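You operate a simulated robot arm through the tools that you are given. There is no shell and no other tool. Be economical: measure what you need, move in short steps, check, and stop when the job is done.

Carry out the task below with a simulated robot arm. There is one attempt and no reset: what you move stays moved.

JOB
Unwind all tape from the copper bar and stow its grey roll.
Fine: brake off, orange carriage at its start, then roller arm up, tension 1, brake on again; roll in the teal bin.
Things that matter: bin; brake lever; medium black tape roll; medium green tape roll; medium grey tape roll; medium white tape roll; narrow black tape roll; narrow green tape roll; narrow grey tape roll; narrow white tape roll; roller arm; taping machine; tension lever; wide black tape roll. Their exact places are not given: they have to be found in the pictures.

It is judged by the outcome, as a careful person would: the job done as asked, and still so three seconds after it is handed in. It fails if anything else is knocked over, pushed out of place, dropped, spilled or broken.

ROBOT AND FRAMES
A 6-joint arm with a two-finger parallel gripper on a trunk, on a base that drives. Base frame: it is fixed to the floor where the robot stands at the start and does not move with it; the origin is under the middle of the robot, x ahead of it, y to its left, z up. Lengths are in m, angles in degrees, forces in N, time in s.
With the tool pointing down near the work surface it reaches from about 0.3 to 0.68 m from the robot's upright axis, wherever it stands. Its first joint turns from -166.0 to 166.0 degrees. Places, roughly: bin [-2.3, -2, 0.9]; brake lever [-2.2, -2.5, 0.9]; medium black tape roll [-2, -1.75, 0.75]; medium green tape roll [-1.75, -1.75, 1]; medium grey tape roll [-2, -2.25, 1]; medium white tape roll [-1.75, -1.75, 1]; narrow black tape roll [-2.25, -2.25, 0.5]; narrow grey tape roll [-1.75, -1.75, 1]; narrow white tape roll [-1.75, -1.75, 1]; roller arm [-2.2, -2.2, 1.1]; taping machine [-2.1, -2.3, 1]; tension lever [-2, -2.2, 1]; wide black tape roll [-1.75, -1.75, 0.25]; wide green tape roll [-1.5, -1.75, 1]; wide grey tape roll [-1.75, -1.75, 1]. Payload 1.57 kg.
Tool frame: the origin (TCP) lies between the finger pads and is the grasp point; the fingertips stand 0.03 m ahead of it; z points along the fingers, y is the line along which they close. Largest opening 0.11 m; finger width 0.024, thickness 0.012; the body of the gripper, 0.048 by 0.112 m, starts 0.078 m behind the TCP.
Orientation is that of the tool frame in the base frame, as [roll, pitch, yaw] about the fixed x, y, z axes, in that order (R = Rz(yaw) Ry(pitch) Rx(roll)). With the fingers straight down and closing along the base's y, the tool's x points along the base's -x, its y along +y and its z along -z.

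CONTROLS
- The arm moves only by the tool step_arm. Its argument "moves" is a list of rows, each a list of 7 numbers: the shift along the tool's x, y, z in units of 300 mm (1.0 is 300 mm), then the turn, a rotation vector about the tool's x, y, z in units of 90 degrees (1.0 is 90 degrees), then the gripper command, from -1 (fully open) to 1 (shut), values between in proportion. In form: [[x, y, z, ax, ay, az, gripper], ...]. A call has 1 to 12 rows; each row is the pose to reach, as a shift and turn from the pose commanded when the call began, along the tool's axes at that moment. A call with a number of a shift or a turn outside -1 to 1 is refused whole. A row lasts 0.2 s, in which the tool goes at most 0.05 m and 8.6 degrees; a call with a longer step from one row to the next is refused whole, and so is a gripper value outside its range. A pose out of reach is approached as far as the arm can. The call stops where the force on the tool passes 90 N (or 10 N more than at its start, if that is more) or the arm is blocked; 0.2 s more then pass. Each finger travels about 0.108 m/s and halts on what it meets, pressing with about 43 N; the grip force reading is that of the motor and also rises with nothing between the fingers. The clock runs only during rows and for 0.2 s after the last one: add rows that repeat a pose to give the fingers time. The reply holds the time, the measured pose of the TCP, the force on the tool along the base axes, the opening and the grip force, in the units named above and with some noise, with the torque about the TCP (base axes, N m) and any sound that the robot's microphone picked up, and new pictures: "pictures" is both (left out), scene, wrist or none.
- Cameras (640 x 400 px; columns grow to the right, rows downward): "scene" is now at [0.0432, 0.1324, 1.6864]; the picture's right is [-0.15, -0.99, 0.00], its down [-0.70, 0.11, -0.70] and it looks along [0.69, -0.11, -0.71] (base axes); focal length 279 px, centre (320, 200). "wrist" rides on the gripper at [0.07, 0.016, -0.141] in the tool frame; the picture's right is [-0.23, 0.97, 0.00], its down [-0.85, -0.20, -0.48] and it looks along [-0.47, -0.11, 0.88] (tool axes); focal length 222 px, centre (320, 200).
- move_column(by): slides the trunk up (or, below 0, down) by that many m; the arm and the scene camera ride with it, the base frame stays. It gives what a move gives, with no picture.
- drive_base(legs): drives the robot by 1 to 6 legs, each [ahead, left, turn to the left] in m, m and degrees, along the robot's own axes; the way and the turn of a leg run together, so that a leg with both is an arc; at most 1.5 m and 180 degrees a leg. The arm and the cameras ride along, it lands a little off, and it stops where it bumps. It gives what a move gives, and a new picture of the scene camera.
- pan_tilt(pan, tilt): turns the head with the scene camera to pan (to the left, within 120 degrees either way) and tilt (down, from -29 to 69), counted from straight ahead of the robot. It gives what a move gives, and a new picture of the scene camera.
- pixel_to_xyz(camera, pixels): there is no depth. For up to 12 entries [column, row, z] of the newest picture of that camera ("zoom" is the newest enlarged one), the place [x, y] in the base frame at which the ray of that pixel passes the height z, good to about 0.003 m, but the place of the scene camera against the robot may be out by one fixed shift of up to 0.018 m in any direction. It takes no simulated time.
- close_up(camera, box): a new picture of the part [left, top, right, bottom] of that camera's present view, enlarged. It takes no simulated time.
- finish_job(): hands the job in; it is judged then, once.

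Work in short steps. Measure before you move; look again where a grasp or a placing could have gone wrong, and mend it. You have 90 turns and 274 pictures in all, those below and enlarged ones among them. Open the gripper and draw the arm clear of the work before you hand the job in, unless the task says otherwise; then end with one line.

The tools are called after "Request:" as name(argument=value, ...) on one line, values as JSON. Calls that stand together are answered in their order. step_arm: Moves the arm, as the interface text tells. Its arguments: {"type":"object","properties":{"moves":{"type":"array"},"pictures":{"type":"string","enum":["both","scene","wrist","none"]}},"required":["moves"]} The other tools are called the same way: move_column (by) slides the trunk up or down; drive_base (legs) drives the base; pan_tilt (pan, tilt) turns the head that bears the scene camera; pixel_to_xyz (camera, pixels) gives the place at which the rays of pixels pass given heights; close_up (camera, box) takes an enlarged picture of a part of a camera's view; finish_job () hands the job in.

At the start:

```text
clock: 0.0
tool_pos: [0.3555, -0.1337, 1.1597]
orientation: [180.0, 0.0, 180.0]
ft_force: [0.3, 0.5, 0.8]
moment: [-0.02, -0.01, 0.02]
width: 0.1101
grasp_force: 0.0
trunk travel left (down, up): [-0.275, 0.315]
robot x, y, heading: [-0.0006, -0.0003, -0.0]
head pan, tilt: [-8.8, 45.4]
```

scene: 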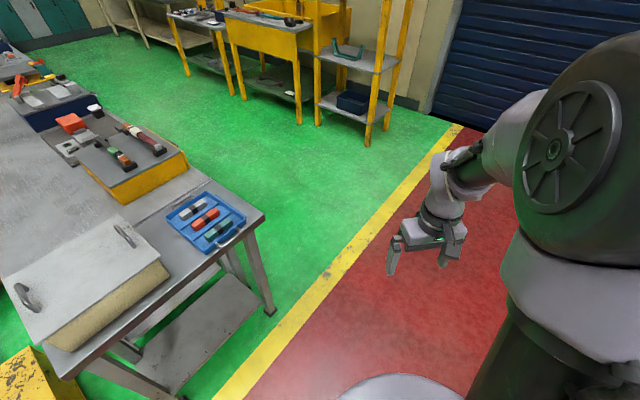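
wrist: 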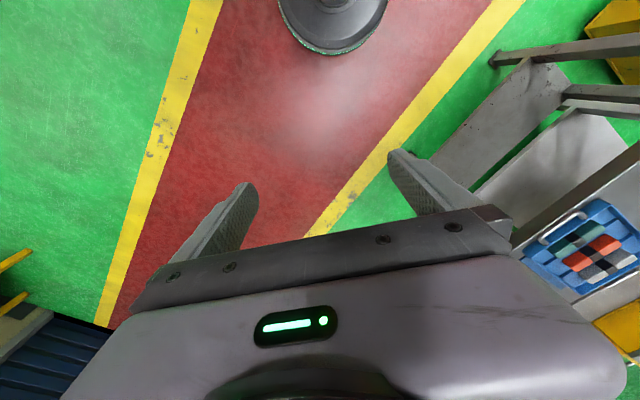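

The work lies behind the robot to the right (about -132 degrees), so I turn the head there first.

Request:
pan_tilt(pan=-120, tilt=25)

```text
clock: 1.9
tool_pos: [0.3557, -0.1353, 1.1603]
orientation: [-180.0, 0.0, 180.0]
ft_force: [0.0, 0.2, 0.0]
moment: [-0.01, 0.03, 0.01]
width: 0.1097
grasp_force: 0.0
trunk travel left (down, up): [-0.275, 0.315]
robot x, y, heading: [0.0005, -0.0021, 0.0]
head pan, tilt: [-120.0, 25.0]
```

scene: 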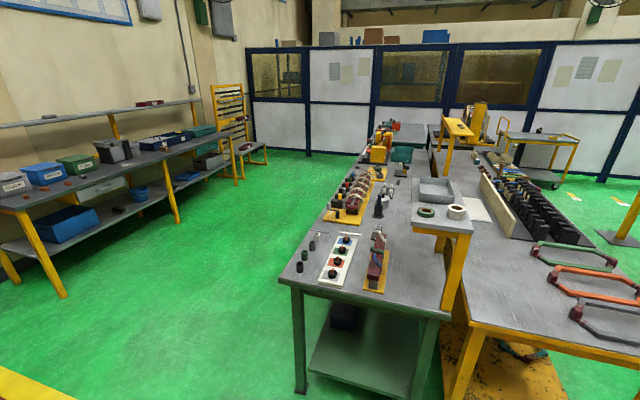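

The bench is in view; I enlarge the middle part.

Request:
close_up(camera="scene", box=[280, 100, 500, 300])

Request:
close_up(camera="scene", box=[340, 110, 440, 190])

Request:
pixel_to_xyz(camera="scene", pixels=[[280, 282, 0.85], [452, 320, 0.85], [425, 212, 1.0], [457, 212, 1.0], [400, 155, 0.9], [350, 210, 0.9], [380, 150, 0.9]])

```text
2.00 times, centred on (390, 200) of scene
```

zoom: 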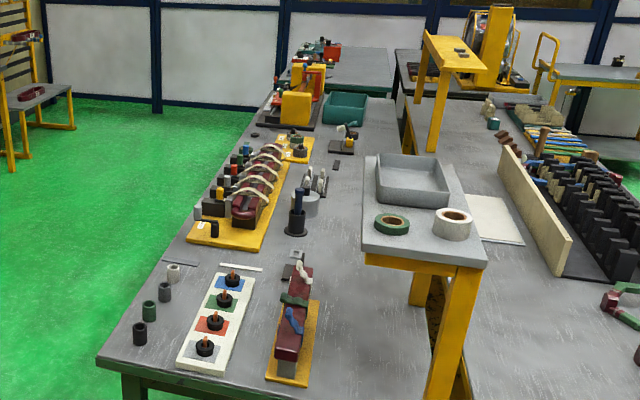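

```text
5.00 times, centred on (390, 150) of scene
```

zoom: 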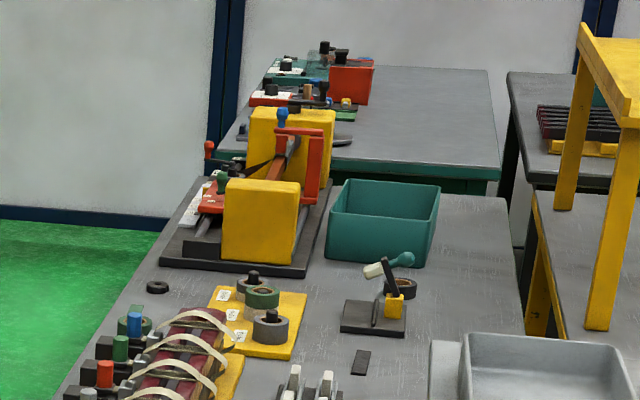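

```text
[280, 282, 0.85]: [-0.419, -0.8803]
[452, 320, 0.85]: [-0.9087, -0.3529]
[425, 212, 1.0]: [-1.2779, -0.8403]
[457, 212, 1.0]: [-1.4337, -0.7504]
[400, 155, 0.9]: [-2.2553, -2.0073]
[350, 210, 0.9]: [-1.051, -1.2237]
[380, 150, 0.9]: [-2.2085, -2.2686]
```

The machine (yellow ends, copper bar) and teal bin sit at the bench's far end. I measure the bench edge to plan the drive along the aisle side.

Request:
pixel_to_xyz(camera="scene", pixels=[[280, 282, 0.87], [325, 219, 0.87], [352, 178, 0.87], [373, 155, 0.87], [440, 150, 0.87], [180, 222, 0.7], [235, 187, 0.3], [268, 162, 0.5], [388, 124, 0.87], [238, 185, 0.0], [310, 155, 0.0]])

```text
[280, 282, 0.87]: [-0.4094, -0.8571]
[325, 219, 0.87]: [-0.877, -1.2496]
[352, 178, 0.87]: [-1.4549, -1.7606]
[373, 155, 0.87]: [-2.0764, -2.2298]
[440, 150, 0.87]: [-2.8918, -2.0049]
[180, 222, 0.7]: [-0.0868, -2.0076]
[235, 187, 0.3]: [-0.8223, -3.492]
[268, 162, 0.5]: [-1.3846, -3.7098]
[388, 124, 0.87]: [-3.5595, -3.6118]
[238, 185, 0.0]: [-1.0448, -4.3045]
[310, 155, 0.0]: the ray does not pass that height
```

Bench edge runs along about -140 degrees; I check the left shelving feet to make sure of the aisle width.

Request:
pixel_to_xyz(camera="scene", pixels=[[62, 298, 0.0], [180, 222, 0.0], [300, 393, 0.0], [240, 186, 0.0], [15, 288, 0.0]])

```text
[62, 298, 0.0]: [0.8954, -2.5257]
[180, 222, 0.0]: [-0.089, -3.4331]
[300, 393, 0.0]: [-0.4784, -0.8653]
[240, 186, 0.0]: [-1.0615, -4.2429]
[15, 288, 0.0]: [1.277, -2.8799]
```

The aisle is about 2 m wide. I drive out, along the aisle, and end facing the machine.

Request:
drive_base(legs=[[0, 0, -75], [1.3, 0, 0], [0, 0, -65.7], [1.25, 0, 0], [1.2, 0, 0], [0, 0, -90]])

Request:
pan_tilt(pan=0, tilt=40)

```text
clock: 30.0
tool_pos: [-1.7139, -2.4596, 1.1603]
orientation: [-179.9, 0.0, -49.6]
ft_force: [0.1, -0.8, 0.7]
moment: [-0.03, 0.0, -0.03]
width: 0.1102
grasp_force: 0.1
trunk travel left (down, up): [-0.275, 0.315]
robot x, y, heading: [-1.5875, -2.8161, 129.9]
head pan, tilt: [-120.0, 25.0]
```

scene: 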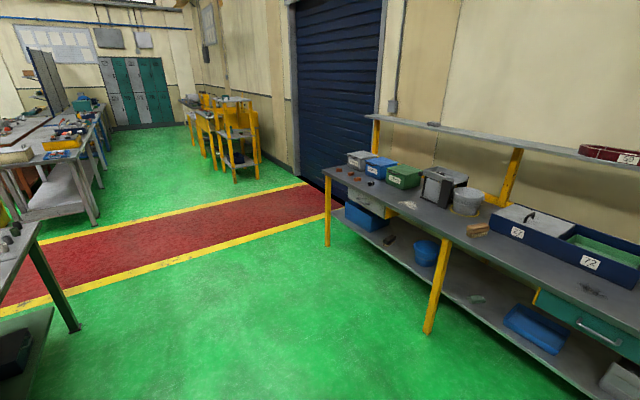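

```text
clock: 32.0
tool_pos: [-1.7141, -2.4608, 1.1589]
orientation: [-180.0, -0.1, -49.6]
ft_force: [-0.6, -0.5, 0.4]
moment: [0.01, 0.03, 0.03]
width: 0.1101
grasp_force: 0.0
trunk travel left (down, up): [-0.275, 0.315]
robot x, y, heading: [-1.5836, -2.8179, 130.5]
head pan, tilt: [0.0, 40.0]
```

scene: 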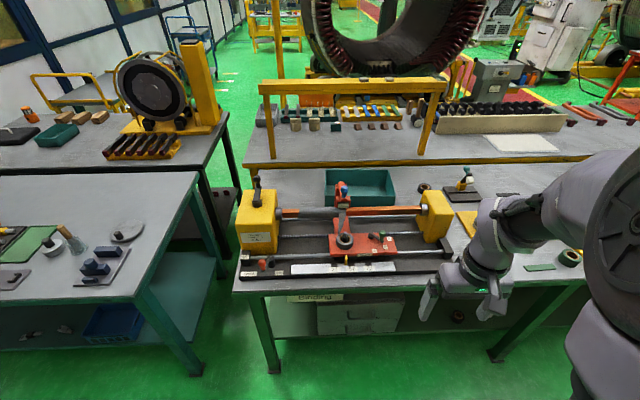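

Good view of the machine. I enlarge it in detail.

Request:
close_up(camera="scene", box=[220, 160, 476, 320])

Request:
close_up(camera="scene", box=[310, 170, 422, 240])

Request:
close_up(camera="scene", box=[230, 165, 342, 290])

Request:
close_up(camera="scene", box=[310, 210, 470, 310])

```text
2.50 times, centred on (348, 240) of scene
```

zoom: 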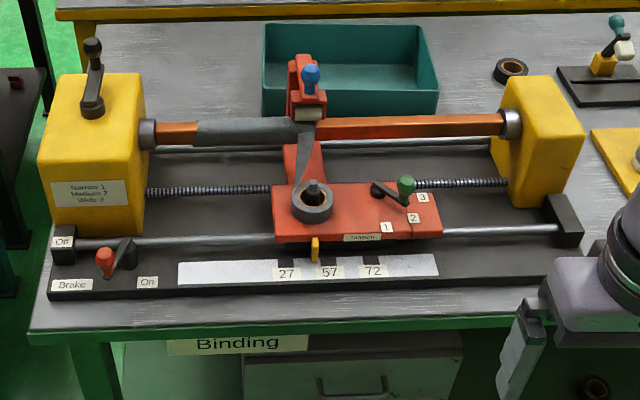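

```text
5.71 times, centred on (366, 205) of scene
```

zoom: 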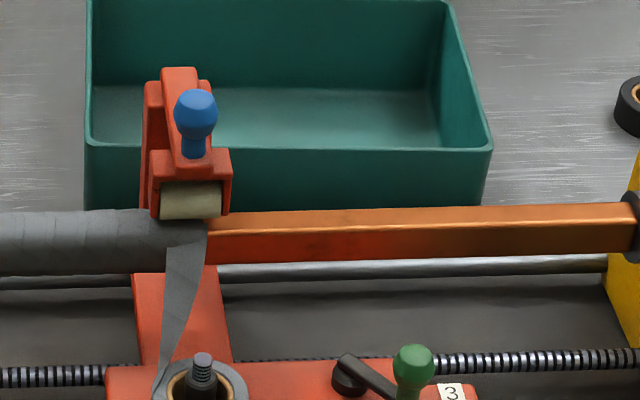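

```text
3.20 times, centred on (286, 228) of scene
```

zoom: 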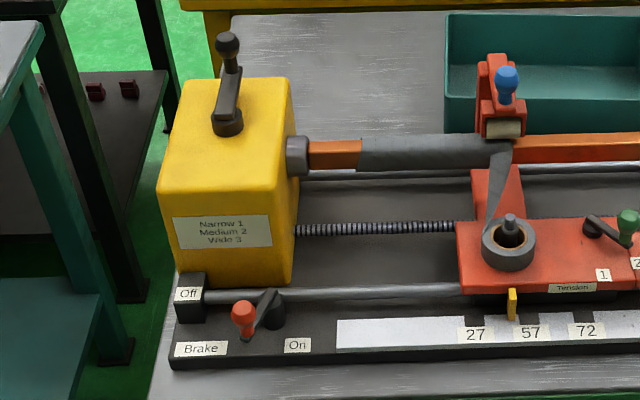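

```text
4.00 times, centred on (390, 260) of scene
```

zoom: 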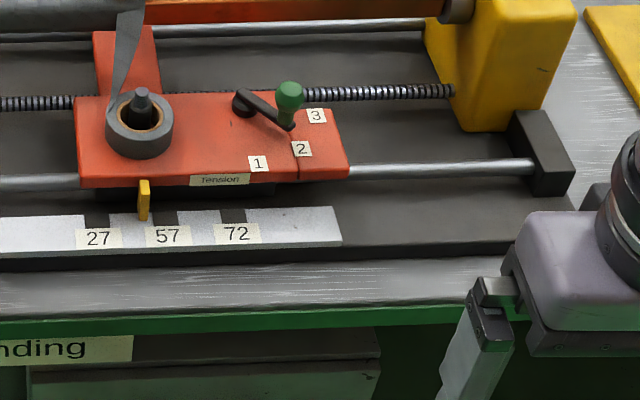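

I measure machine points at guessed heights to lay out the geometry.

Request:
pixel_to_xyz(camera="scene", pixels=[[235, 292, 0.83], [540, 266, 0.83], [240, 277, 0.85], [452, 268, 0.85], [262, 263, 0.92], [345, 240, 0.95], [382, 234, 0.97], [344, 190, 1.1], [325, 178, 0.95], [395, 195, 0.95], [257, 180, 1.15], [346, 260, 0.87]])

Request:
step_arm(moves=[[0, 0, 0, 0, 0, 0, -1]], pictures="wrist")

```text
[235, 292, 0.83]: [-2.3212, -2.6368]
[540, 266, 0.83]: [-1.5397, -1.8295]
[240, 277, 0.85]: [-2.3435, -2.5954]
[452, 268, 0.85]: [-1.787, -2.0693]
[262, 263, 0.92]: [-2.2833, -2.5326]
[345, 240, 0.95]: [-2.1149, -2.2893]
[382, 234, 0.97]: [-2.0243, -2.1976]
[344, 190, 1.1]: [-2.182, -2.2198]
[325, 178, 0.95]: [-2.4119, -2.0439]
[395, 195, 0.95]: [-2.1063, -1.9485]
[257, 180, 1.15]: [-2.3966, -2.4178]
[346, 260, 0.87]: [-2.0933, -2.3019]
```

```text
clock: 32.4
tool_pos: [-1.7136, -2.4597, 1.1591]
orientation: [-180.0, 0.0, -49.6]
ft_force: [1.2, 0.2, -0.2]
moment: [0.01, 0.0, -0.01]
width: 0.11
grasp_force: 0.1
trunk travel left (down, up): [-0.275, 0.315]
robot x, y, heading: [-1.5883, -2.8139, 130.3]
head pan, tilt: [0.0, 40.0]
```

wrist: 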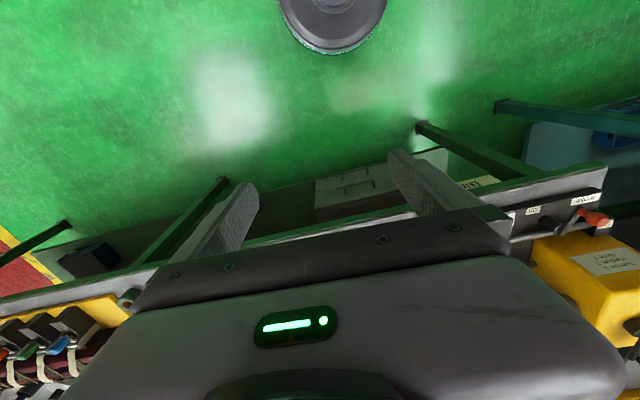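

I check the base's front extent with the wrist view, and the bench edge and leg positions, before moving closer.

Request:
pixel_to_xyz(camera="wrist", pixels=[[335, 53, 0.05], [335, 53, 0.3], [280, 0, 0.1], [605, 165, 0.83], [605, 165, 0.87], [60, 223, 0.0], [420, 125, 0.0], [222, 182, 0.0], [500, 105, 0.0], [530, 210, 0.86], [590, 200, 0.86], [595, 220, 0.9]])

Request:
pan_tilt(pan=0, tilt=69)

```text
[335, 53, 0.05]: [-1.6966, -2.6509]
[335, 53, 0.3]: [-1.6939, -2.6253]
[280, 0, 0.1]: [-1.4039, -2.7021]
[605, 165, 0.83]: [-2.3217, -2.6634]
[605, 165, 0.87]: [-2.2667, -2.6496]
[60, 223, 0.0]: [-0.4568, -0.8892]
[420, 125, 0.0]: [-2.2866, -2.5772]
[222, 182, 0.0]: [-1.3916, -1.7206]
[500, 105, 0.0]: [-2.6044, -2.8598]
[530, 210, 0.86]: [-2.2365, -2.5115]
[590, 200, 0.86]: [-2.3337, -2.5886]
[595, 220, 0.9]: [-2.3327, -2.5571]
```

```text
clock: 33.3
tool_pos: [-1.7131, -2.4597, 1.1593]
orientation: [180.0, 0.0, -49.6]
ft_force: [0.3, -0.2, 0.4]
moment: [-0.06, 0.04, 0.0]
width: 0.1098
grasp_force: 0.1
trunk travel left (down, up): [-0.275, 0.315]
robot x, y, heading: [-1.587, -2.8158, 130.4]
head pan, tilt: [0.0, 68.8]
```

scene: 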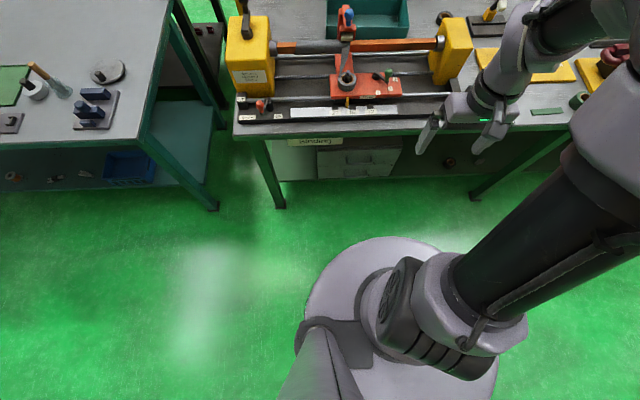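

Base radius is about 0.2 m, so there is room to go about 0.36 m closer. I raise the trunk first so the gripper clears the machine.

Request:
move_column(by=0.15)

Request:
drive_base(legs=[[0, 0.04, 3], [0.355, 0, 0]])

Request:
pan_tilt(pan=0, tilt=55)

Request:
close_up(camera="wrist", box=[0, 0, 640, 400])

```text
clock: 35.1
tool_pos: [-1.7139, -2.4611, 1.3091]
orientation: [179.9, 0.0, -49.6]
ft_force: [0.4, -0.3, -0.7]
moment: [-0.03, -0.01, -0.01]
width: 0.11
grasp_force: 0.1
trunk travel left (down, up): [-0.425, 0.165]
robot x, y, heading: [-1.5908, -2.8196, 130.8]
head pan, tilt: [0.0, 68.8]
```

```text
clock: 37.9
tool_pos: [-2.0077, -2.2341, 1.3083]
orientation: [-180.0, 0.0, -46.7]
ft_force: [-0.3, -0.3, 0.7]
moment: [0.02, -0.03, 0.01]
width: 0.11
grasp_force: 0.0
trunk travel left (down, up): [-0.425, 0.165]
robot x, y, heading: [-1.8619, -2.5834, 133.4]
head pan, tilt: [0.0, 68.8]
```

scene: 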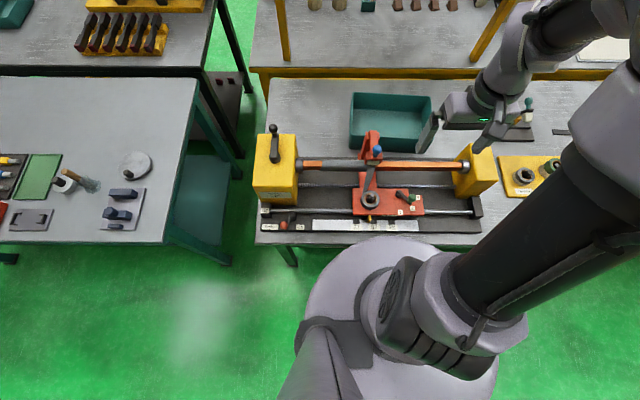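

```text
clock: 38.6
tool_pos: [-2.0069, -2.2348, 1.3098]
orientation: [180.0, 0.1, -46.7]
ft_force: [-0.4, 0.2, 0.5]
moment: [0.0, 0.0, 0.0]
width: 0.1099
grasp_force: 0.0
trunk travel left (down, up): [-0.425, 0.165]
robot x, y, heading: [-1.858, -2.5839, 133.2]
head pan, tilt: [0.0, 55.0]
```

scene: 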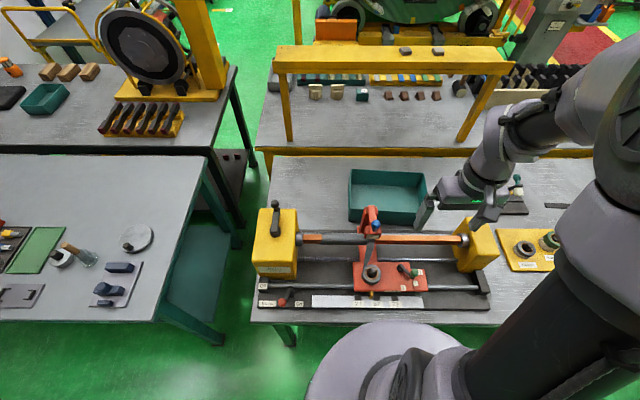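

```text
1.00 times, centred on (320, 200) of wrist (not enlarged: the box is as wide or as high as the picture)
```

zoom: 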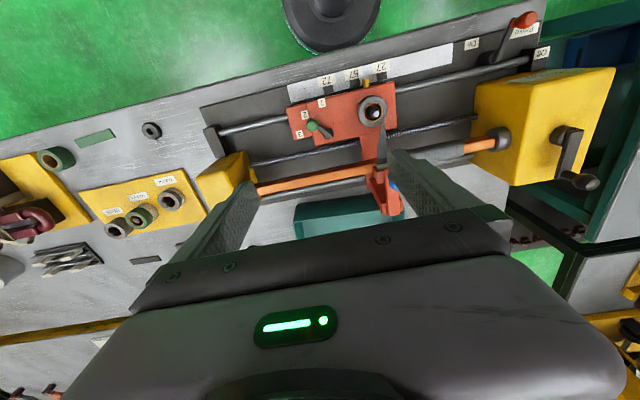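

I enlarge the brake lever in both cameras.

Request:
close_up(camera="wrist", box=[440, 0, 568, 80])

Request:
close_up(camera="scene", box=[245, 260, 341, 320])

Request:
close_up(camera="wrist", box=[280, 60, 440, 220])

Request:
close_up(camera="scene", box=[300, 200, 492, 320])

```text
5.00 times, centred on (504, 40) of wrist
```

zoom: 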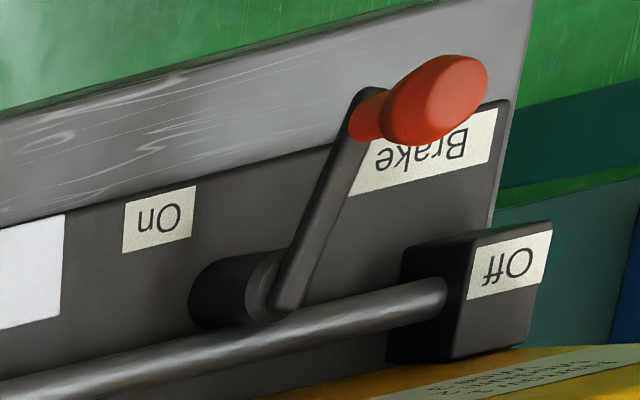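

```text
6.67 times, centred on (293, 290) of scene
```

zoom: 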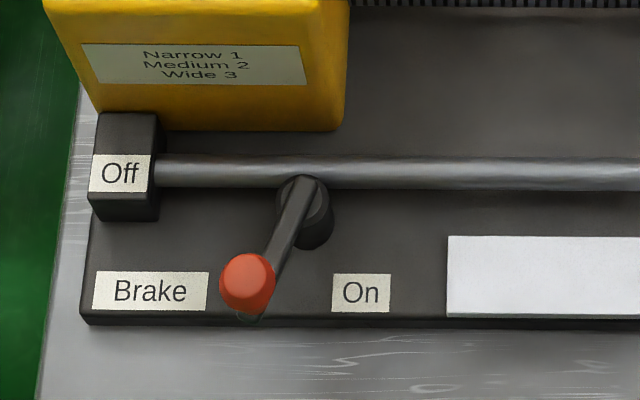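

```text
2.50 times, centred on (360, 140) of wrist
```

zoom: 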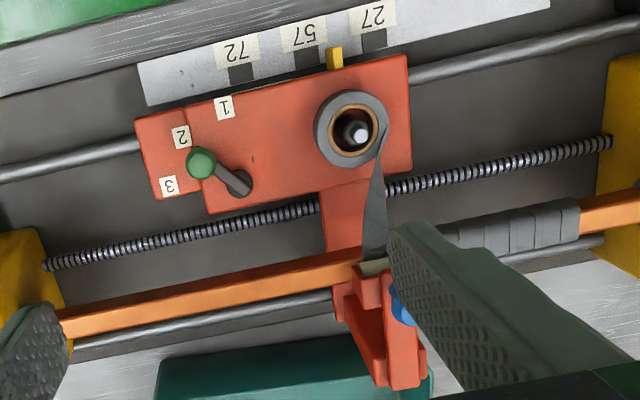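

```text
3.33 times, centred on (396, 260) of scene
```

zoom: 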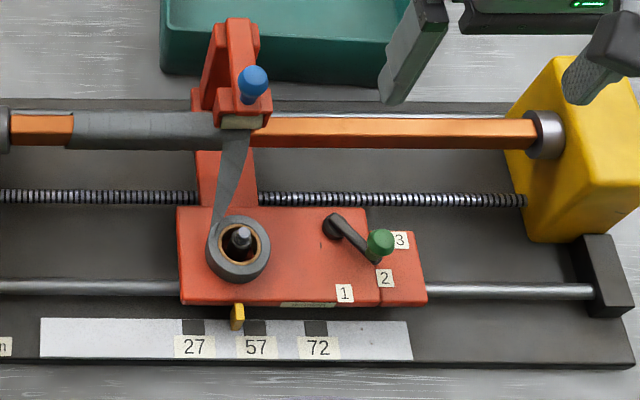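

Brake lever swings about an upright pin with a red knob; tension lever points at 2. I move the tool left toward the brake to get a second, closer wrist view.

Request:
step_arm(moves=[[0.01, 0.14, 0, 0, 0, 0, -1], [0.02, 0.29, 0, 0, 0, 0, -1], [0.03, 0.44, 0, 0, 0, 0, -1], [0.04, 0.59, 0.0, 0, 0, 0, -1], [0.06, 0.74, 0, 0, 0, 0, -1], [0.07, 0.88, 0.05, 0, 0, 0, -1], [0.08, 1.0, 0.12, 0, 0, 0, -1], [0.08, 1.0, 0.25, 0, 0, 0, -1], [0.08, 1.0, 0.25, 0, 0, 0, -1]], pictures="wrist")

Request:
close_up(camera="scene", box=[220, 160, 476, 320])

```text
clock: 40.6
tool_pos: [-2.2069, -2.456, 1.2348]
orientation: [180.0, 0.0, -46.7]
ft_force: [0.5, 0.0, -0.2]
moment: [-0.01, 0.05, -0.02]
width: 0.11
grasp_force: 0.0
trunk travel left (down, up): [-0.425, 0.165]
robot x, y, heading: [-1.8606, -2.5812, 133.4]
head pan, tilt: [0.0, 55.0]
```

wrist: 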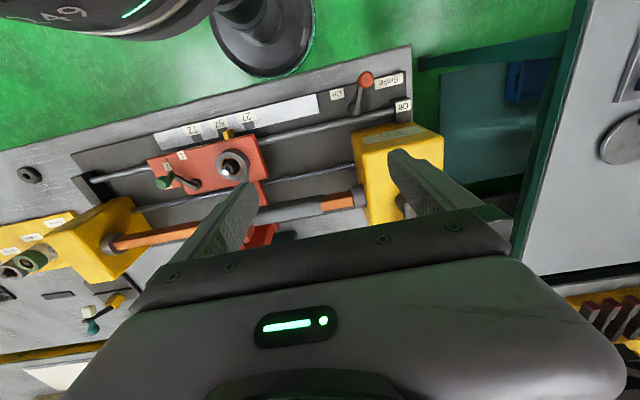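

```text
2.50 times, centred on (348, 240) of scene
```

zoom: 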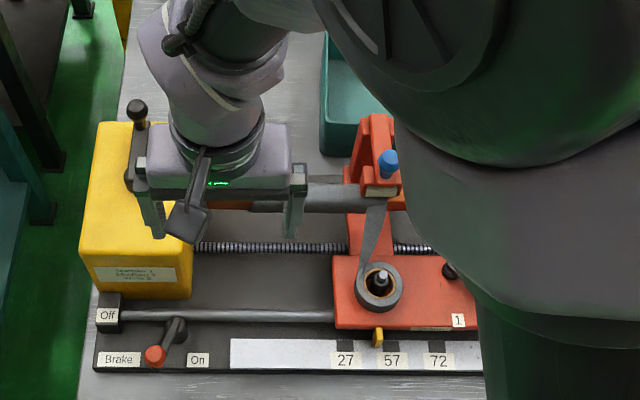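

I record the wrist rays of knob, hub, roll post, green knob now; a second view will give heights.

Request:
pixel_to_xyz(camera="wrist", pixels=[[366, 78, 0.88], [366, 78, 0.95], [356, 108, 0.86], [231, 163, 0.9], [231, 163, 1.0], [164, 183, 0.9], [164, 183, 1.0], [228, 134, 0.86], [120, 243, 1.0], [340, 94, 0.86], [403, 104, 0.88], [418, 58, 0.85]])

Request:
step_arm(moves=[[0, 0.15, 0.05, 0, 0, 0, -1], [0, 0.3, 0.12, 0, 0, 0, -1], [0, 0.3, 0.27, 0, 0, 0, -1], [0, 0.3, 0.27, 0, 0, 0, -1]], pictures="wrist")

```text
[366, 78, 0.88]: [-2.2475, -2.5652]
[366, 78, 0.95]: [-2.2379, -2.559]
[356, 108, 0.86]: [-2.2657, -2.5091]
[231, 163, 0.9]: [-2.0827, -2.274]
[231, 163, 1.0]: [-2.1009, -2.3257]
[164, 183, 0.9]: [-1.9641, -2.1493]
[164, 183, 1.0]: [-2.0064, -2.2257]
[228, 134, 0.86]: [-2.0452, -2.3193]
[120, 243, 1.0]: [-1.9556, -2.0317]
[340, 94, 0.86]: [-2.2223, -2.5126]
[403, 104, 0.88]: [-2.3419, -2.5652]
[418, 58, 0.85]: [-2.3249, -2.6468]
```

```text
clock: 41.6
tool_pos: [-2.2729, -2.5213, 1.1535]
orientation: [180.0, 0.0, -46.7]
ft_force: [0.6, -0.8, 0.6]
moment: [0.02, 0.04, 0.01]
width: 0.1103
grasp_force: 0.1
trunk travel left (down, up): [-0.425, 0.165]
robot x, y, heading: [-1.8608, -2.5861, 133.3]
head pan, tilt: [0.0, 55.0]
```

wrist: 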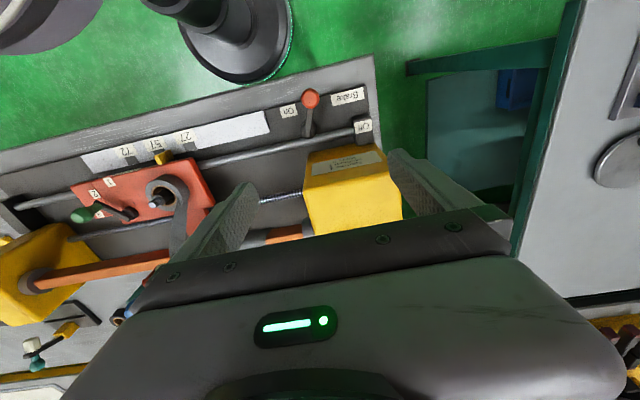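

Second view: knob at (311,98), hub around (308,125).

Request:
pixel_to_xyz(camera="wrist", pixels=[[311, 98, 0.85], [311, 98, 0.9], [311, 98, 0.95], [308, 130, 0.87], [289, 112, 0.86], [347, 96, 0.86], [363, 125, 0.9], [154, 200, 0.9], [154, 200, 1.0], [82, 215, 0.9], [82, 215, 1.0], [376, 100, 0.85]])

Request:
close_up(camera="wrist", box=[260, 70, 388, 150])

```text
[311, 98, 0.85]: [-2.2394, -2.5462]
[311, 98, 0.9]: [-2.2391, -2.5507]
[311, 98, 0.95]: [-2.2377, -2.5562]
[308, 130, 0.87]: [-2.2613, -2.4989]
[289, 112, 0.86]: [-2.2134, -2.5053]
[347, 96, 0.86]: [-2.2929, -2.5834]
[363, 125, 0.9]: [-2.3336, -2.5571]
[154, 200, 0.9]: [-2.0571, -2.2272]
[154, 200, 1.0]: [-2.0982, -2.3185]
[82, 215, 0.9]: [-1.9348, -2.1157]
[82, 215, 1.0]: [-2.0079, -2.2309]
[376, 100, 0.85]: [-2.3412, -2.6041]
```

```text
5.00 times, centred on (324, 110) of wrist
```

zoom: 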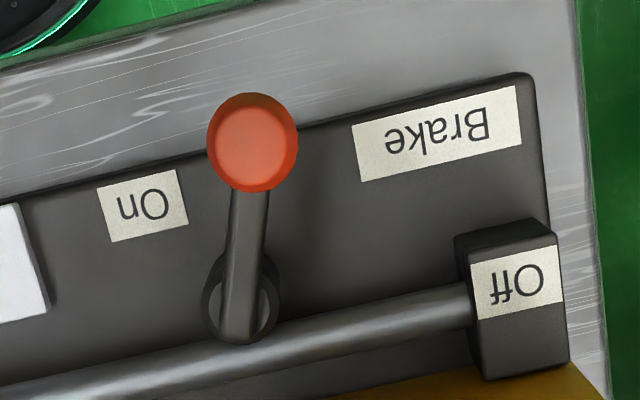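

Knob at about (-2.238,-2.557,0.95), hub (-2.262,-2.50): lever radius ~62 mm. I descend over the knob with fingers straddling it, in stages.

Request:
step_arm(moves=[[0.08, 0, 0.1, 0, 0, 0, -1], [0.16, 0, 0.2, 0, 0, 0, -0.6], [0.167, 0, 0.33, 0, 0, 0, -0.4], [0.167, 0, 0.43, 0, 0, 0, -0.3], [0.167, 0, 0.43, 0, 0, 0, -0.3]], pictures="both")

Request:
close_up(camera="wrist", box=[220, 60, 420, 260])

Request:
close_up(camera="scene", box=[230, 230, 358, 330])

```text
clock: 42.8
tool_pos: [-2.2388, -2.5566, 1.0241]
orientation: [-180.0, 0.0, -46.7]
ft_force: [-0.1, -0.1, 0.2]
moment: [0.05, -0.02, -0.02]
width: 0.0713
grasp_force: 0.1
trunk travel left (down, up): [-0.425, 0.165]
robot x, y, heading: [-1.8585, -2.5842, 133.3]
head pan, tilt: [0.0, 55.0]
```

scene: 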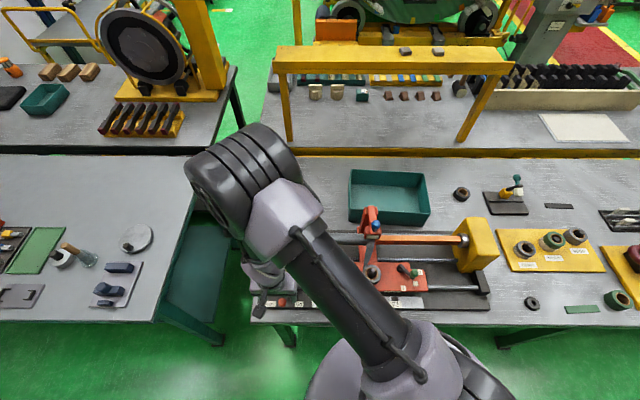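
wrist: 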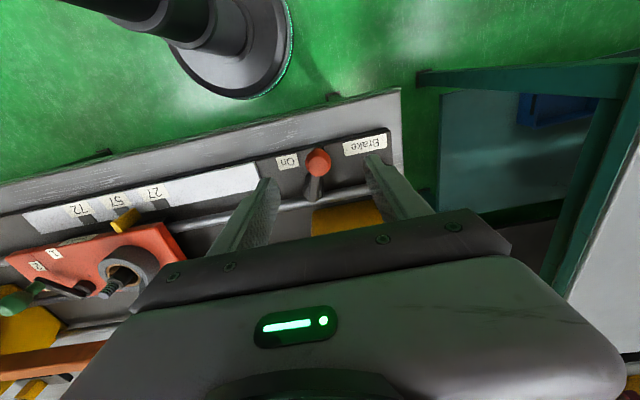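

```text
2.00 times, centred on (320, 160) of wrist
```

zoom: 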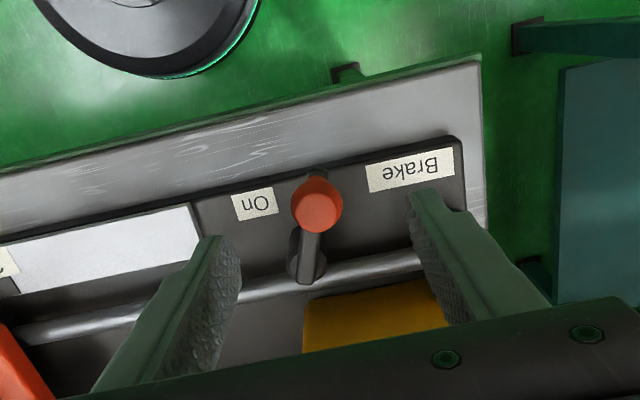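

```text
4.00 times, centred on (294, 280) of scene
```

zoom: 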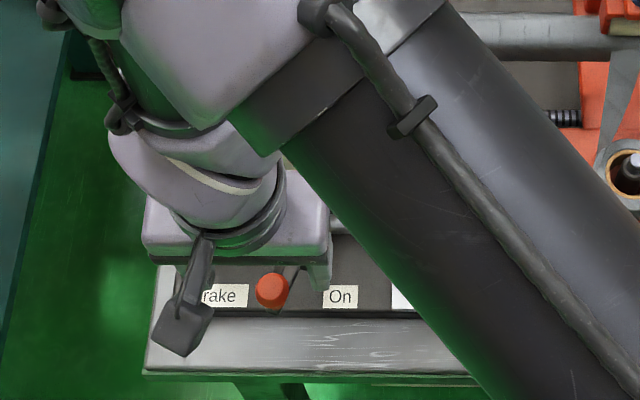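

Knob centred between the fingers at wrist (318,162); refine its position/height.

Request:
pixel_to_xyz(camera="wrist", pixels=[[318, 162, 0.93], [318, 162, 0.95], [318, 162, 0.97], [313, 200, 0.89], [313, 200, 0.92], [313, 200, 0.86], [318, 176, 0.93]])

```text
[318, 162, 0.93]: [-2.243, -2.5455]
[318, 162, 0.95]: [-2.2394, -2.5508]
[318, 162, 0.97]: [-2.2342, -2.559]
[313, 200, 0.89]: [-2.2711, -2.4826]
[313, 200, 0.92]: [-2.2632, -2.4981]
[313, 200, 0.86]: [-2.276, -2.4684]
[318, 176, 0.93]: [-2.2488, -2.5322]
```

Knob top is at z≈0.96. I lower to TCP 0.955 and close on it.

Request:
step_arm(moves=[[0, 0, 0.12, 0, 0, 0, 0.0], [0, 0, 0.225, 0, 0, 0, 0.2], [0, 0, 0.225, 0, 0, 0, 0.6], [0, 0, 0.225, 0, 0, 0, 0.8], [0, 0, 0.225, 0, 0, 0, 0.8]], pictures="wrist")

```text
clock: 44.0
tool_pos: [-2.2381, -2.5567, 0.9591]
orientation: [180.0, 0.1, -46.7]
ft_force: [-0.6, 1.5, -3.5]
moment: [0.26, 0.38, 0.06]
width: 0.0247
grasp_force: 36.5
trunk travel left (down, up): [-0.425, 0.165]
robot x, y, heading: [-1.8635, -2.5833, 133.4]
head pan, tilt: [0.0, 55.0]
```

wrist: 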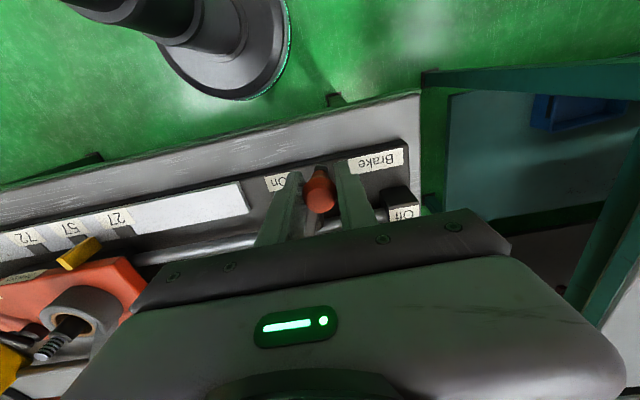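

Gripped (24.7 mm). I swing the knob along its arc toward Off, watching the force.

Request:
step_arm(moves=[[-0.008, 0.017, 0, 0, 0, 0, 0.8], [-0.016, 0.033, 0, 0, 0, 0, 0.8], [-0.026, 0.048, 0, 0, 0, 0, 0.8], [-0.037, 0.062, 0, 0, 0, 0, 0.8], [-0.05, 0.076, 0, 0, 0, 0, 0.8], [-0.063, 0.088, 0, 0, 0, 0, 0.8]], pictures="wrist")

```text
clock: 45.4
tool_pos: [-2.2749, -2.5603, 0.956]
orientation: [179.8, 0.3, -46.5]
ft_force: [-9.0, -13.8, 1.1]
moment: [0.16, 0.16, 0.19]
width: 0.0266
grasp_force: 8.5
trunk travel left (down, up): [-0.425, 0.165]
robot x, y, heading: [-1.8611, -2.5852, 133.3]
head pan, tilt: [0.0, 55.0]
```

wrist: 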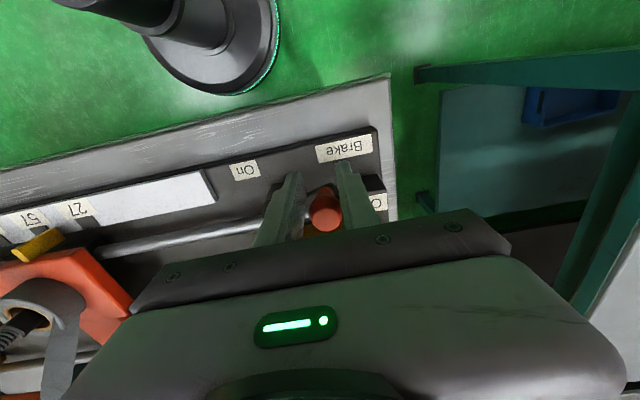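

The lever follows and even pulls ahead (spring-loaded toward Off). I continue the arc.

Request:
step_arm(moves=[[-0.022, 0.016, 0, 0, 0, 0, 0.8], [-0.047, 0.029, 0, 0, 0, 0, 0.8], [-0.072, 0.038, 0, 0, 0, 0, 0.8], [-0.099, 0.044, 0, 0, 0, 0, 0.8], [-0.099, 0.044, 0, 0, 0, 0, 0.8]], pictures="wrist")

Request:
close_up(camera="wrist", box=[220, 100, 420, 260])

```text
clock: 46.5
tool_pos: [-2.2816, -2.5578, 0.957]
orientation: [-178.7, -1.0, -46.7]
ft_force: [27.6, -41.8, 24.4]
moment: [0.21, -0.32, 0.17]
width: 0.0168
grasp_force: 31.5
trunk travel left (down, up): [-0.425, 0.165]
robot x, y, heading: [-1.8578, -2.5879, 133.7]
head pan, tilt: [0.0, 55.0]
stopped in row 5: the force on the tool passed its limit at 94 N (the readings are from after the stop); the commanded pose is now the measured one
```

wrist: 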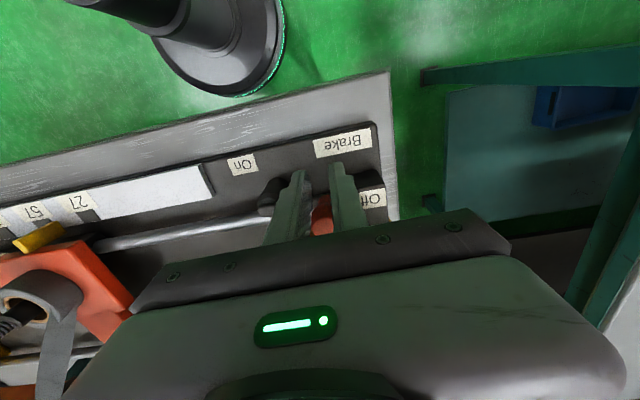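

```text
2.50 times, centred on (320, 180) of wrist
```

zoom: 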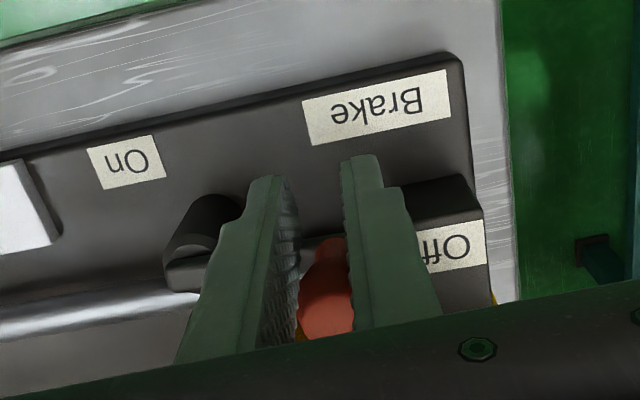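

Blocked while the knob went forward toward Off. I loosen the fingers, rise and look.

Request:
step_arm(moves=[[0.01, 0, 0, 0, 0, 0, 0.2], [0.02, 0, -0.02, 0, 0, 0, 0.1], [0.02, 0, -0.15, 0, 0, 0, 0], [0.02, 0, -0.3, 0, 0, 0, 0], [0.02, 0, -0.4, 0, 0, 0, 0]], pictures="wrist")

Request:
close_up(camera="wrist", box=[240, 60, 440, 220])

```text
clock: 47.7
tool_pos: [-2.2861, -2.5564, 1.076]
orientation: [-179.1, -1.0, -46.9]
ft_force: [-0.2, -0.5, 0.0]
moment: [-0.01, -0.02, 0.0]
width: 0.0552
grasp_force: 0.1
trunk travel left (down, up): [-0.425, 0.165]
robot x, y, heading: [-1.8584, -2.5835, 133.4]
head pan, tilt: [0.0, 55.0]
```

wrist: 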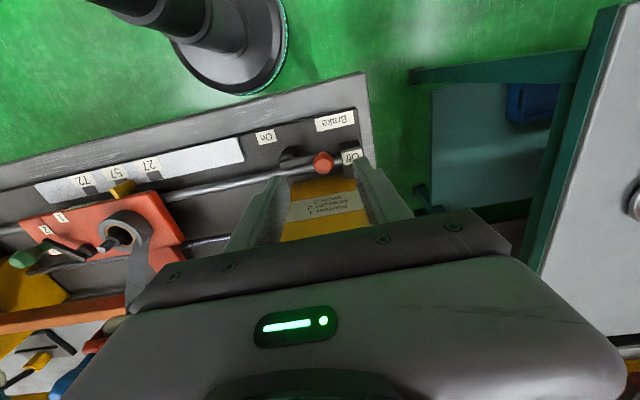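

```text
2.50 times, centred on (340, 140) of wrist
```

zoom: 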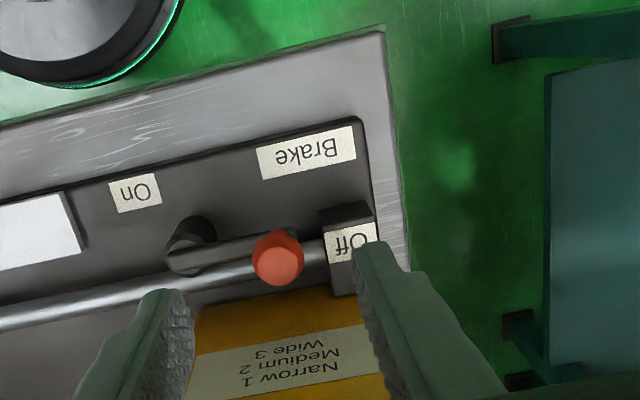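

The lever now points squarely at "Off". Next the carriage: I rise, level the tool, and move right to look at the carriage's right side.

Request:
step_arm(moves=[[0, 0, -0.15, -0.01, -0.011, 0, 0], [0, 0, -0.3, -0.01, -0.011, 0, 0.5], [0, -0.12, -0.42, -0.01, -0.011, 0, 1], [0, -0.28, -0.42, -0.01, -0.011, 0, 1], [0, -0.44, -0.42, -0.01, -0.011, 0, 1], [0, -0.6, -0.42, -0.01, -0.011, 0, 1], [0, -0.76, -0.42, -0.01, -0.011, 0, 1], [0, -0.9, -0.42, -0.01, -0.011, 0, 1], [0, -1.0, -0.42, -0.01, -0.011, 0, 1], [0, -1.0, -0.42, -0.01, -0.011, 0, 1]], pictures="wrist")

```text
refused: row 3 steps farther than a row can; nothing moved
```

Request:
step_arm(moves=[[0, 0, -0.15, -0.01, -0.011, 0, 0], [0, 0, -0.3, -0.01, -0.011, 0, 0.5], [0, -0.1, -0.4, -0.01, -0.011, 0, 1], [0, -0.26, -0.42, -0.01, -0.011, 0, 1], [0, -0.42, -0.42, -0.01, -0.011, 0, 1], [0, -0.58, -0.42, -0.01, -0.011, 0, 1], [0, -0.74, -0.42, -0.01, -0.011, 0, 1], [0, -0.88, -0.42, -0.01, -0.011, 0, 1], [0, -1.0, -0.42, -0.01, -0.011, 0, 1], [0, -1.0, -0.42, -0.01, -0.011, 0, 1]], pictures="wrist")

```text
clock: 49.9
tool_pos: [-2.0704, -2.3495, 1.2058]
orientation: [-179.9, -0.1, -46.7]
ft_force: [0.2, 0.3, 0.4]
moment: [0.04, 0.0, -0.01]
width: 0.0
grasp_force: 21.3
trunk travel left (down, up): [-0.425, 0.165]
robot x, y, heading: [-1.8564, -2.5876, 133.6]
head pan, tilt: [0.0, 55.0]
```

wrist: 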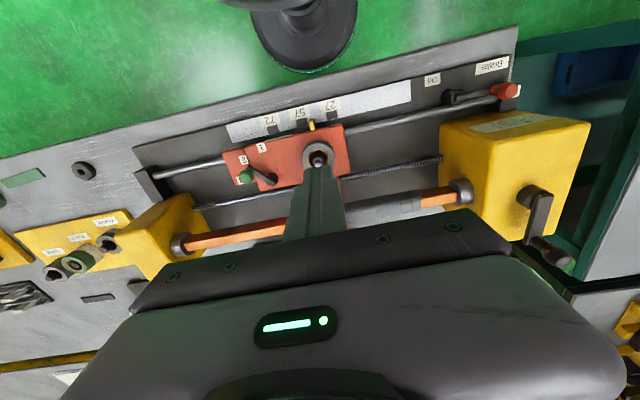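

I measure the carriage plate's right edge (223,152)-(233,189) and ruler.

Request:
pixel_to_xyz(camera="wrist", pixels=[[223, 152, 0.92], [223, 152, 0.95], [234, 188, 0.95], [342, 125, 0.95], [320, 159, 1.01], [311, 122, 0.88], [336, 105, 0.865], [297, 112, 0.865], [412, 85, 0.865], [228, 128, 0.865], [270, 120, 0.865]])

Request:
close_up(camera="wrist", box=[190, 60, 390, 220])

Request:
close_up(camera="scene", box=[240, 190, 496, 320])

```text
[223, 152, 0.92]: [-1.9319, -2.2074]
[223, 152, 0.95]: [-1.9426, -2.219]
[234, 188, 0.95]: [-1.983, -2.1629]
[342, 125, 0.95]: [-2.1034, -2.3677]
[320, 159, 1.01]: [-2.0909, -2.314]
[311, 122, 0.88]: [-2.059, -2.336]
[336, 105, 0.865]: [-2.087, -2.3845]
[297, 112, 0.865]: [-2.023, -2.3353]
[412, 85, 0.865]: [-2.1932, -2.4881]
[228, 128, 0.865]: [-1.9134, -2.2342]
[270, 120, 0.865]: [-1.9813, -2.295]
```

```text
2.50 times, centred on (290, 140) of wrist
```

zoom: 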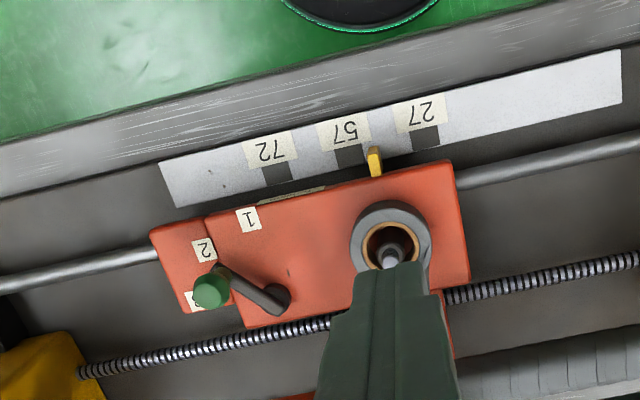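

```text
2.50 times, centred on (368, 255) of scene
```

zoom: 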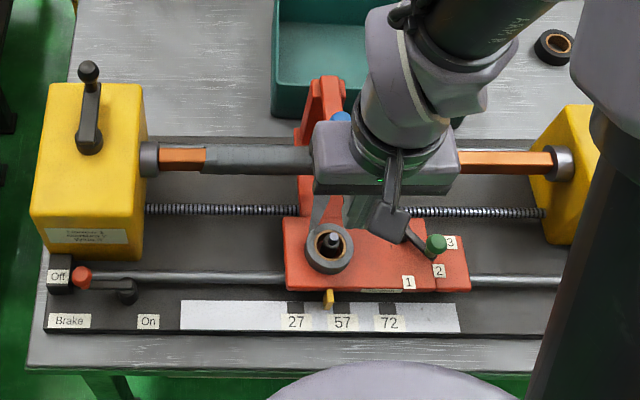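

Plate right edge is at u≈-2.93 (my along-machine axis), m 0.214–0.283. I go right of it and lower the closed fingers to z tip 0.92.

Request:
step_arm(moves=[[-0.02, -0.16, 0, 0, 0, 0, 1], [-0.03, -0.32, 0, 0, 0, 0, 1], [-0.04, -0.48, 0, 0, 0, 0, 1], [-0.05, -0.64, 0, 0, 0, 0, 1], [-0.063, -0.8, 0, 0, 0, 0, 1], [-0.063, -0.8, 0.16, 0, 0, 0, 1], [-0.063, -0.8, 0.32, 0, 0, 0, 1], [-0.063, -0.8, 0.48, 0, 0, 0, 1], [-0.063, -0.8, 0.6, 0, 0, 0, 1], [-0.063, -0.8, 0.6, 0, 0, 0, 1]], pictures="both")

Request:
close_up(camera="wrist", box=[240, 60, 440, 220])

```text
clock: 52.1
tool_pos: [-1.9077, -2.1723, 1.0257]
orientation: [-179.9, 0.0, -46.8]
ft_force: [0.4, -0.3, 0.0]
moment: [-0.02, -0.02, -0.03]
width: 0.0003
grasp_force: 21.2
trunk travel left (down, up): [-0.425, 0.165]
robot x, y, heading: [-1.8598, -2.586, 133.5]
head pan, tilt: [0.0, 55.0]
```

scene: 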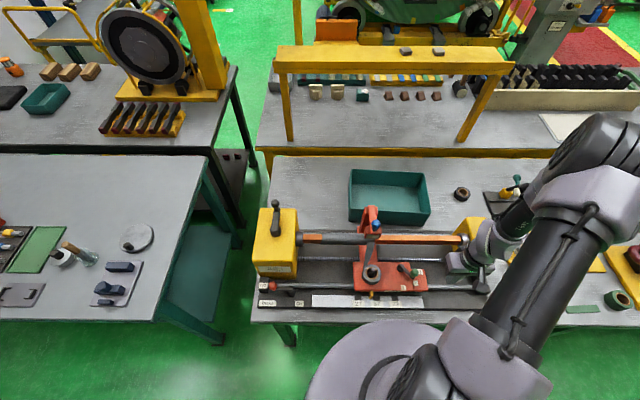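
wrist: 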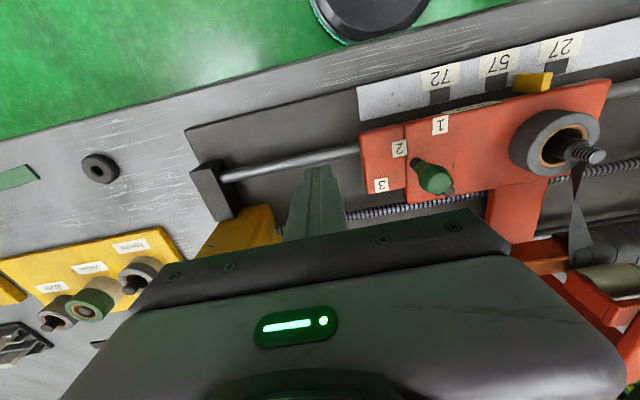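

```text
2.50 times, centred on (340, 140) of wrist
```

zoom: 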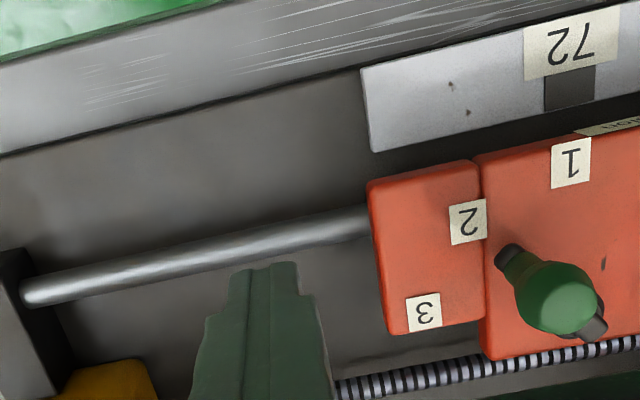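

I verify the rod's and plate's location in this closer view before descending.

Request:
pixel_to_xyz(camera="wrist", pixels=[[320, 161, 0.9], [320, 161, 0.93], [361, 135, 0.93], [361, 135, 0.95], [367, 193, 0.93], [367, 193, 0.95], [430, 185, 0.99], [230, 175, 0.93], [225, 170, 0.9]])

```text
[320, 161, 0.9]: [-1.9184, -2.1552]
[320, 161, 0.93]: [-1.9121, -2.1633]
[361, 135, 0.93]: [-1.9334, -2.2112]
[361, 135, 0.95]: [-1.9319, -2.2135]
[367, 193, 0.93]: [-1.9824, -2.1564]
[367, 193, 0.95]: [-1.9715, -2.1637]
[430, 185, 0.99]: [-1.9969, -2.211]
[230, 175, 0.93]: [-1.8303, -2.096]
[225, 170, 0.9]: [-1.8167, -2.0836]
```

I lower to tip z≈0.93 just in front of the rod line, then push left in small steps.

Request:
step_arm(moves=[[0.017, 0, 0.12, 0, 0, 0, 1], [0.017, 0, 0.22, 0, 0, 0, 1], [0.017, 0.06, 0.22, 0, 0, 0, 1], [0.017, 0.11, 0.22, 0, 0, 0, 1], [0.017, 0.14, 0.22, 0, 0, 0, 1], [0.017, 0.17, 0.22, 0, 0, 0, 1], [0.017, 0.2, 0.22, 0, 0, 0, 1]], pictures="both")

Request:
close_up(camera="scene", box=[240, 190, 496, 320])

```text
clock: 53.7
tool_pos: [-1.9501, -2.2164, 0.9605]
orientation: [180.0, 0.0, -46.7]
ft_force: [-0.1, -0.2, -0.5]
moment: [0.01, 0.03, -0.01]
width: 0.0001
grasp_force: 21.1
trunk travel left (down, up): [-0.425, 0.165]
robot x, y, heading: [-1.8563, -2.5865, 133.4]
head pan, tilt: [0.0, 55.0]
```

scene: 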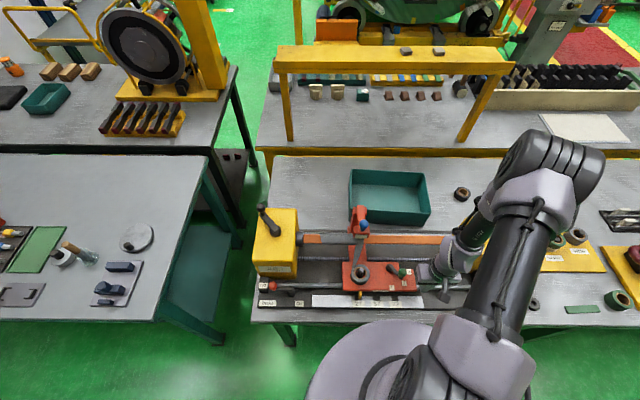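
wrist: 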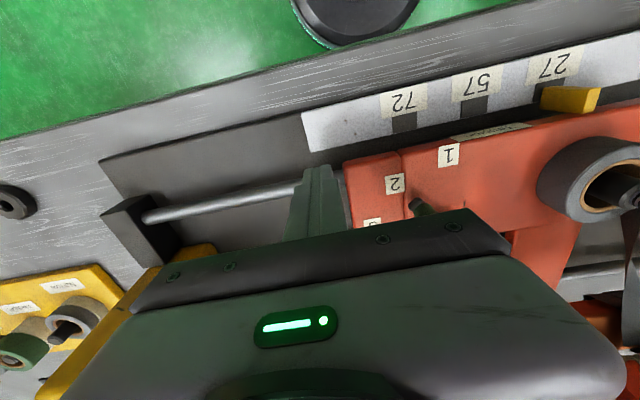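

```text
2.50 times, centred on (368, 255) of scene
```

zoom: 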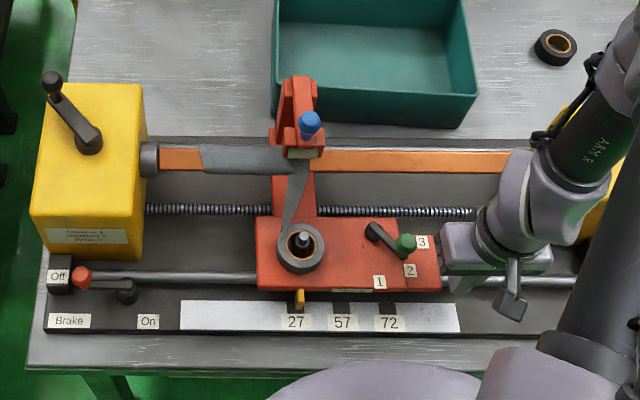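

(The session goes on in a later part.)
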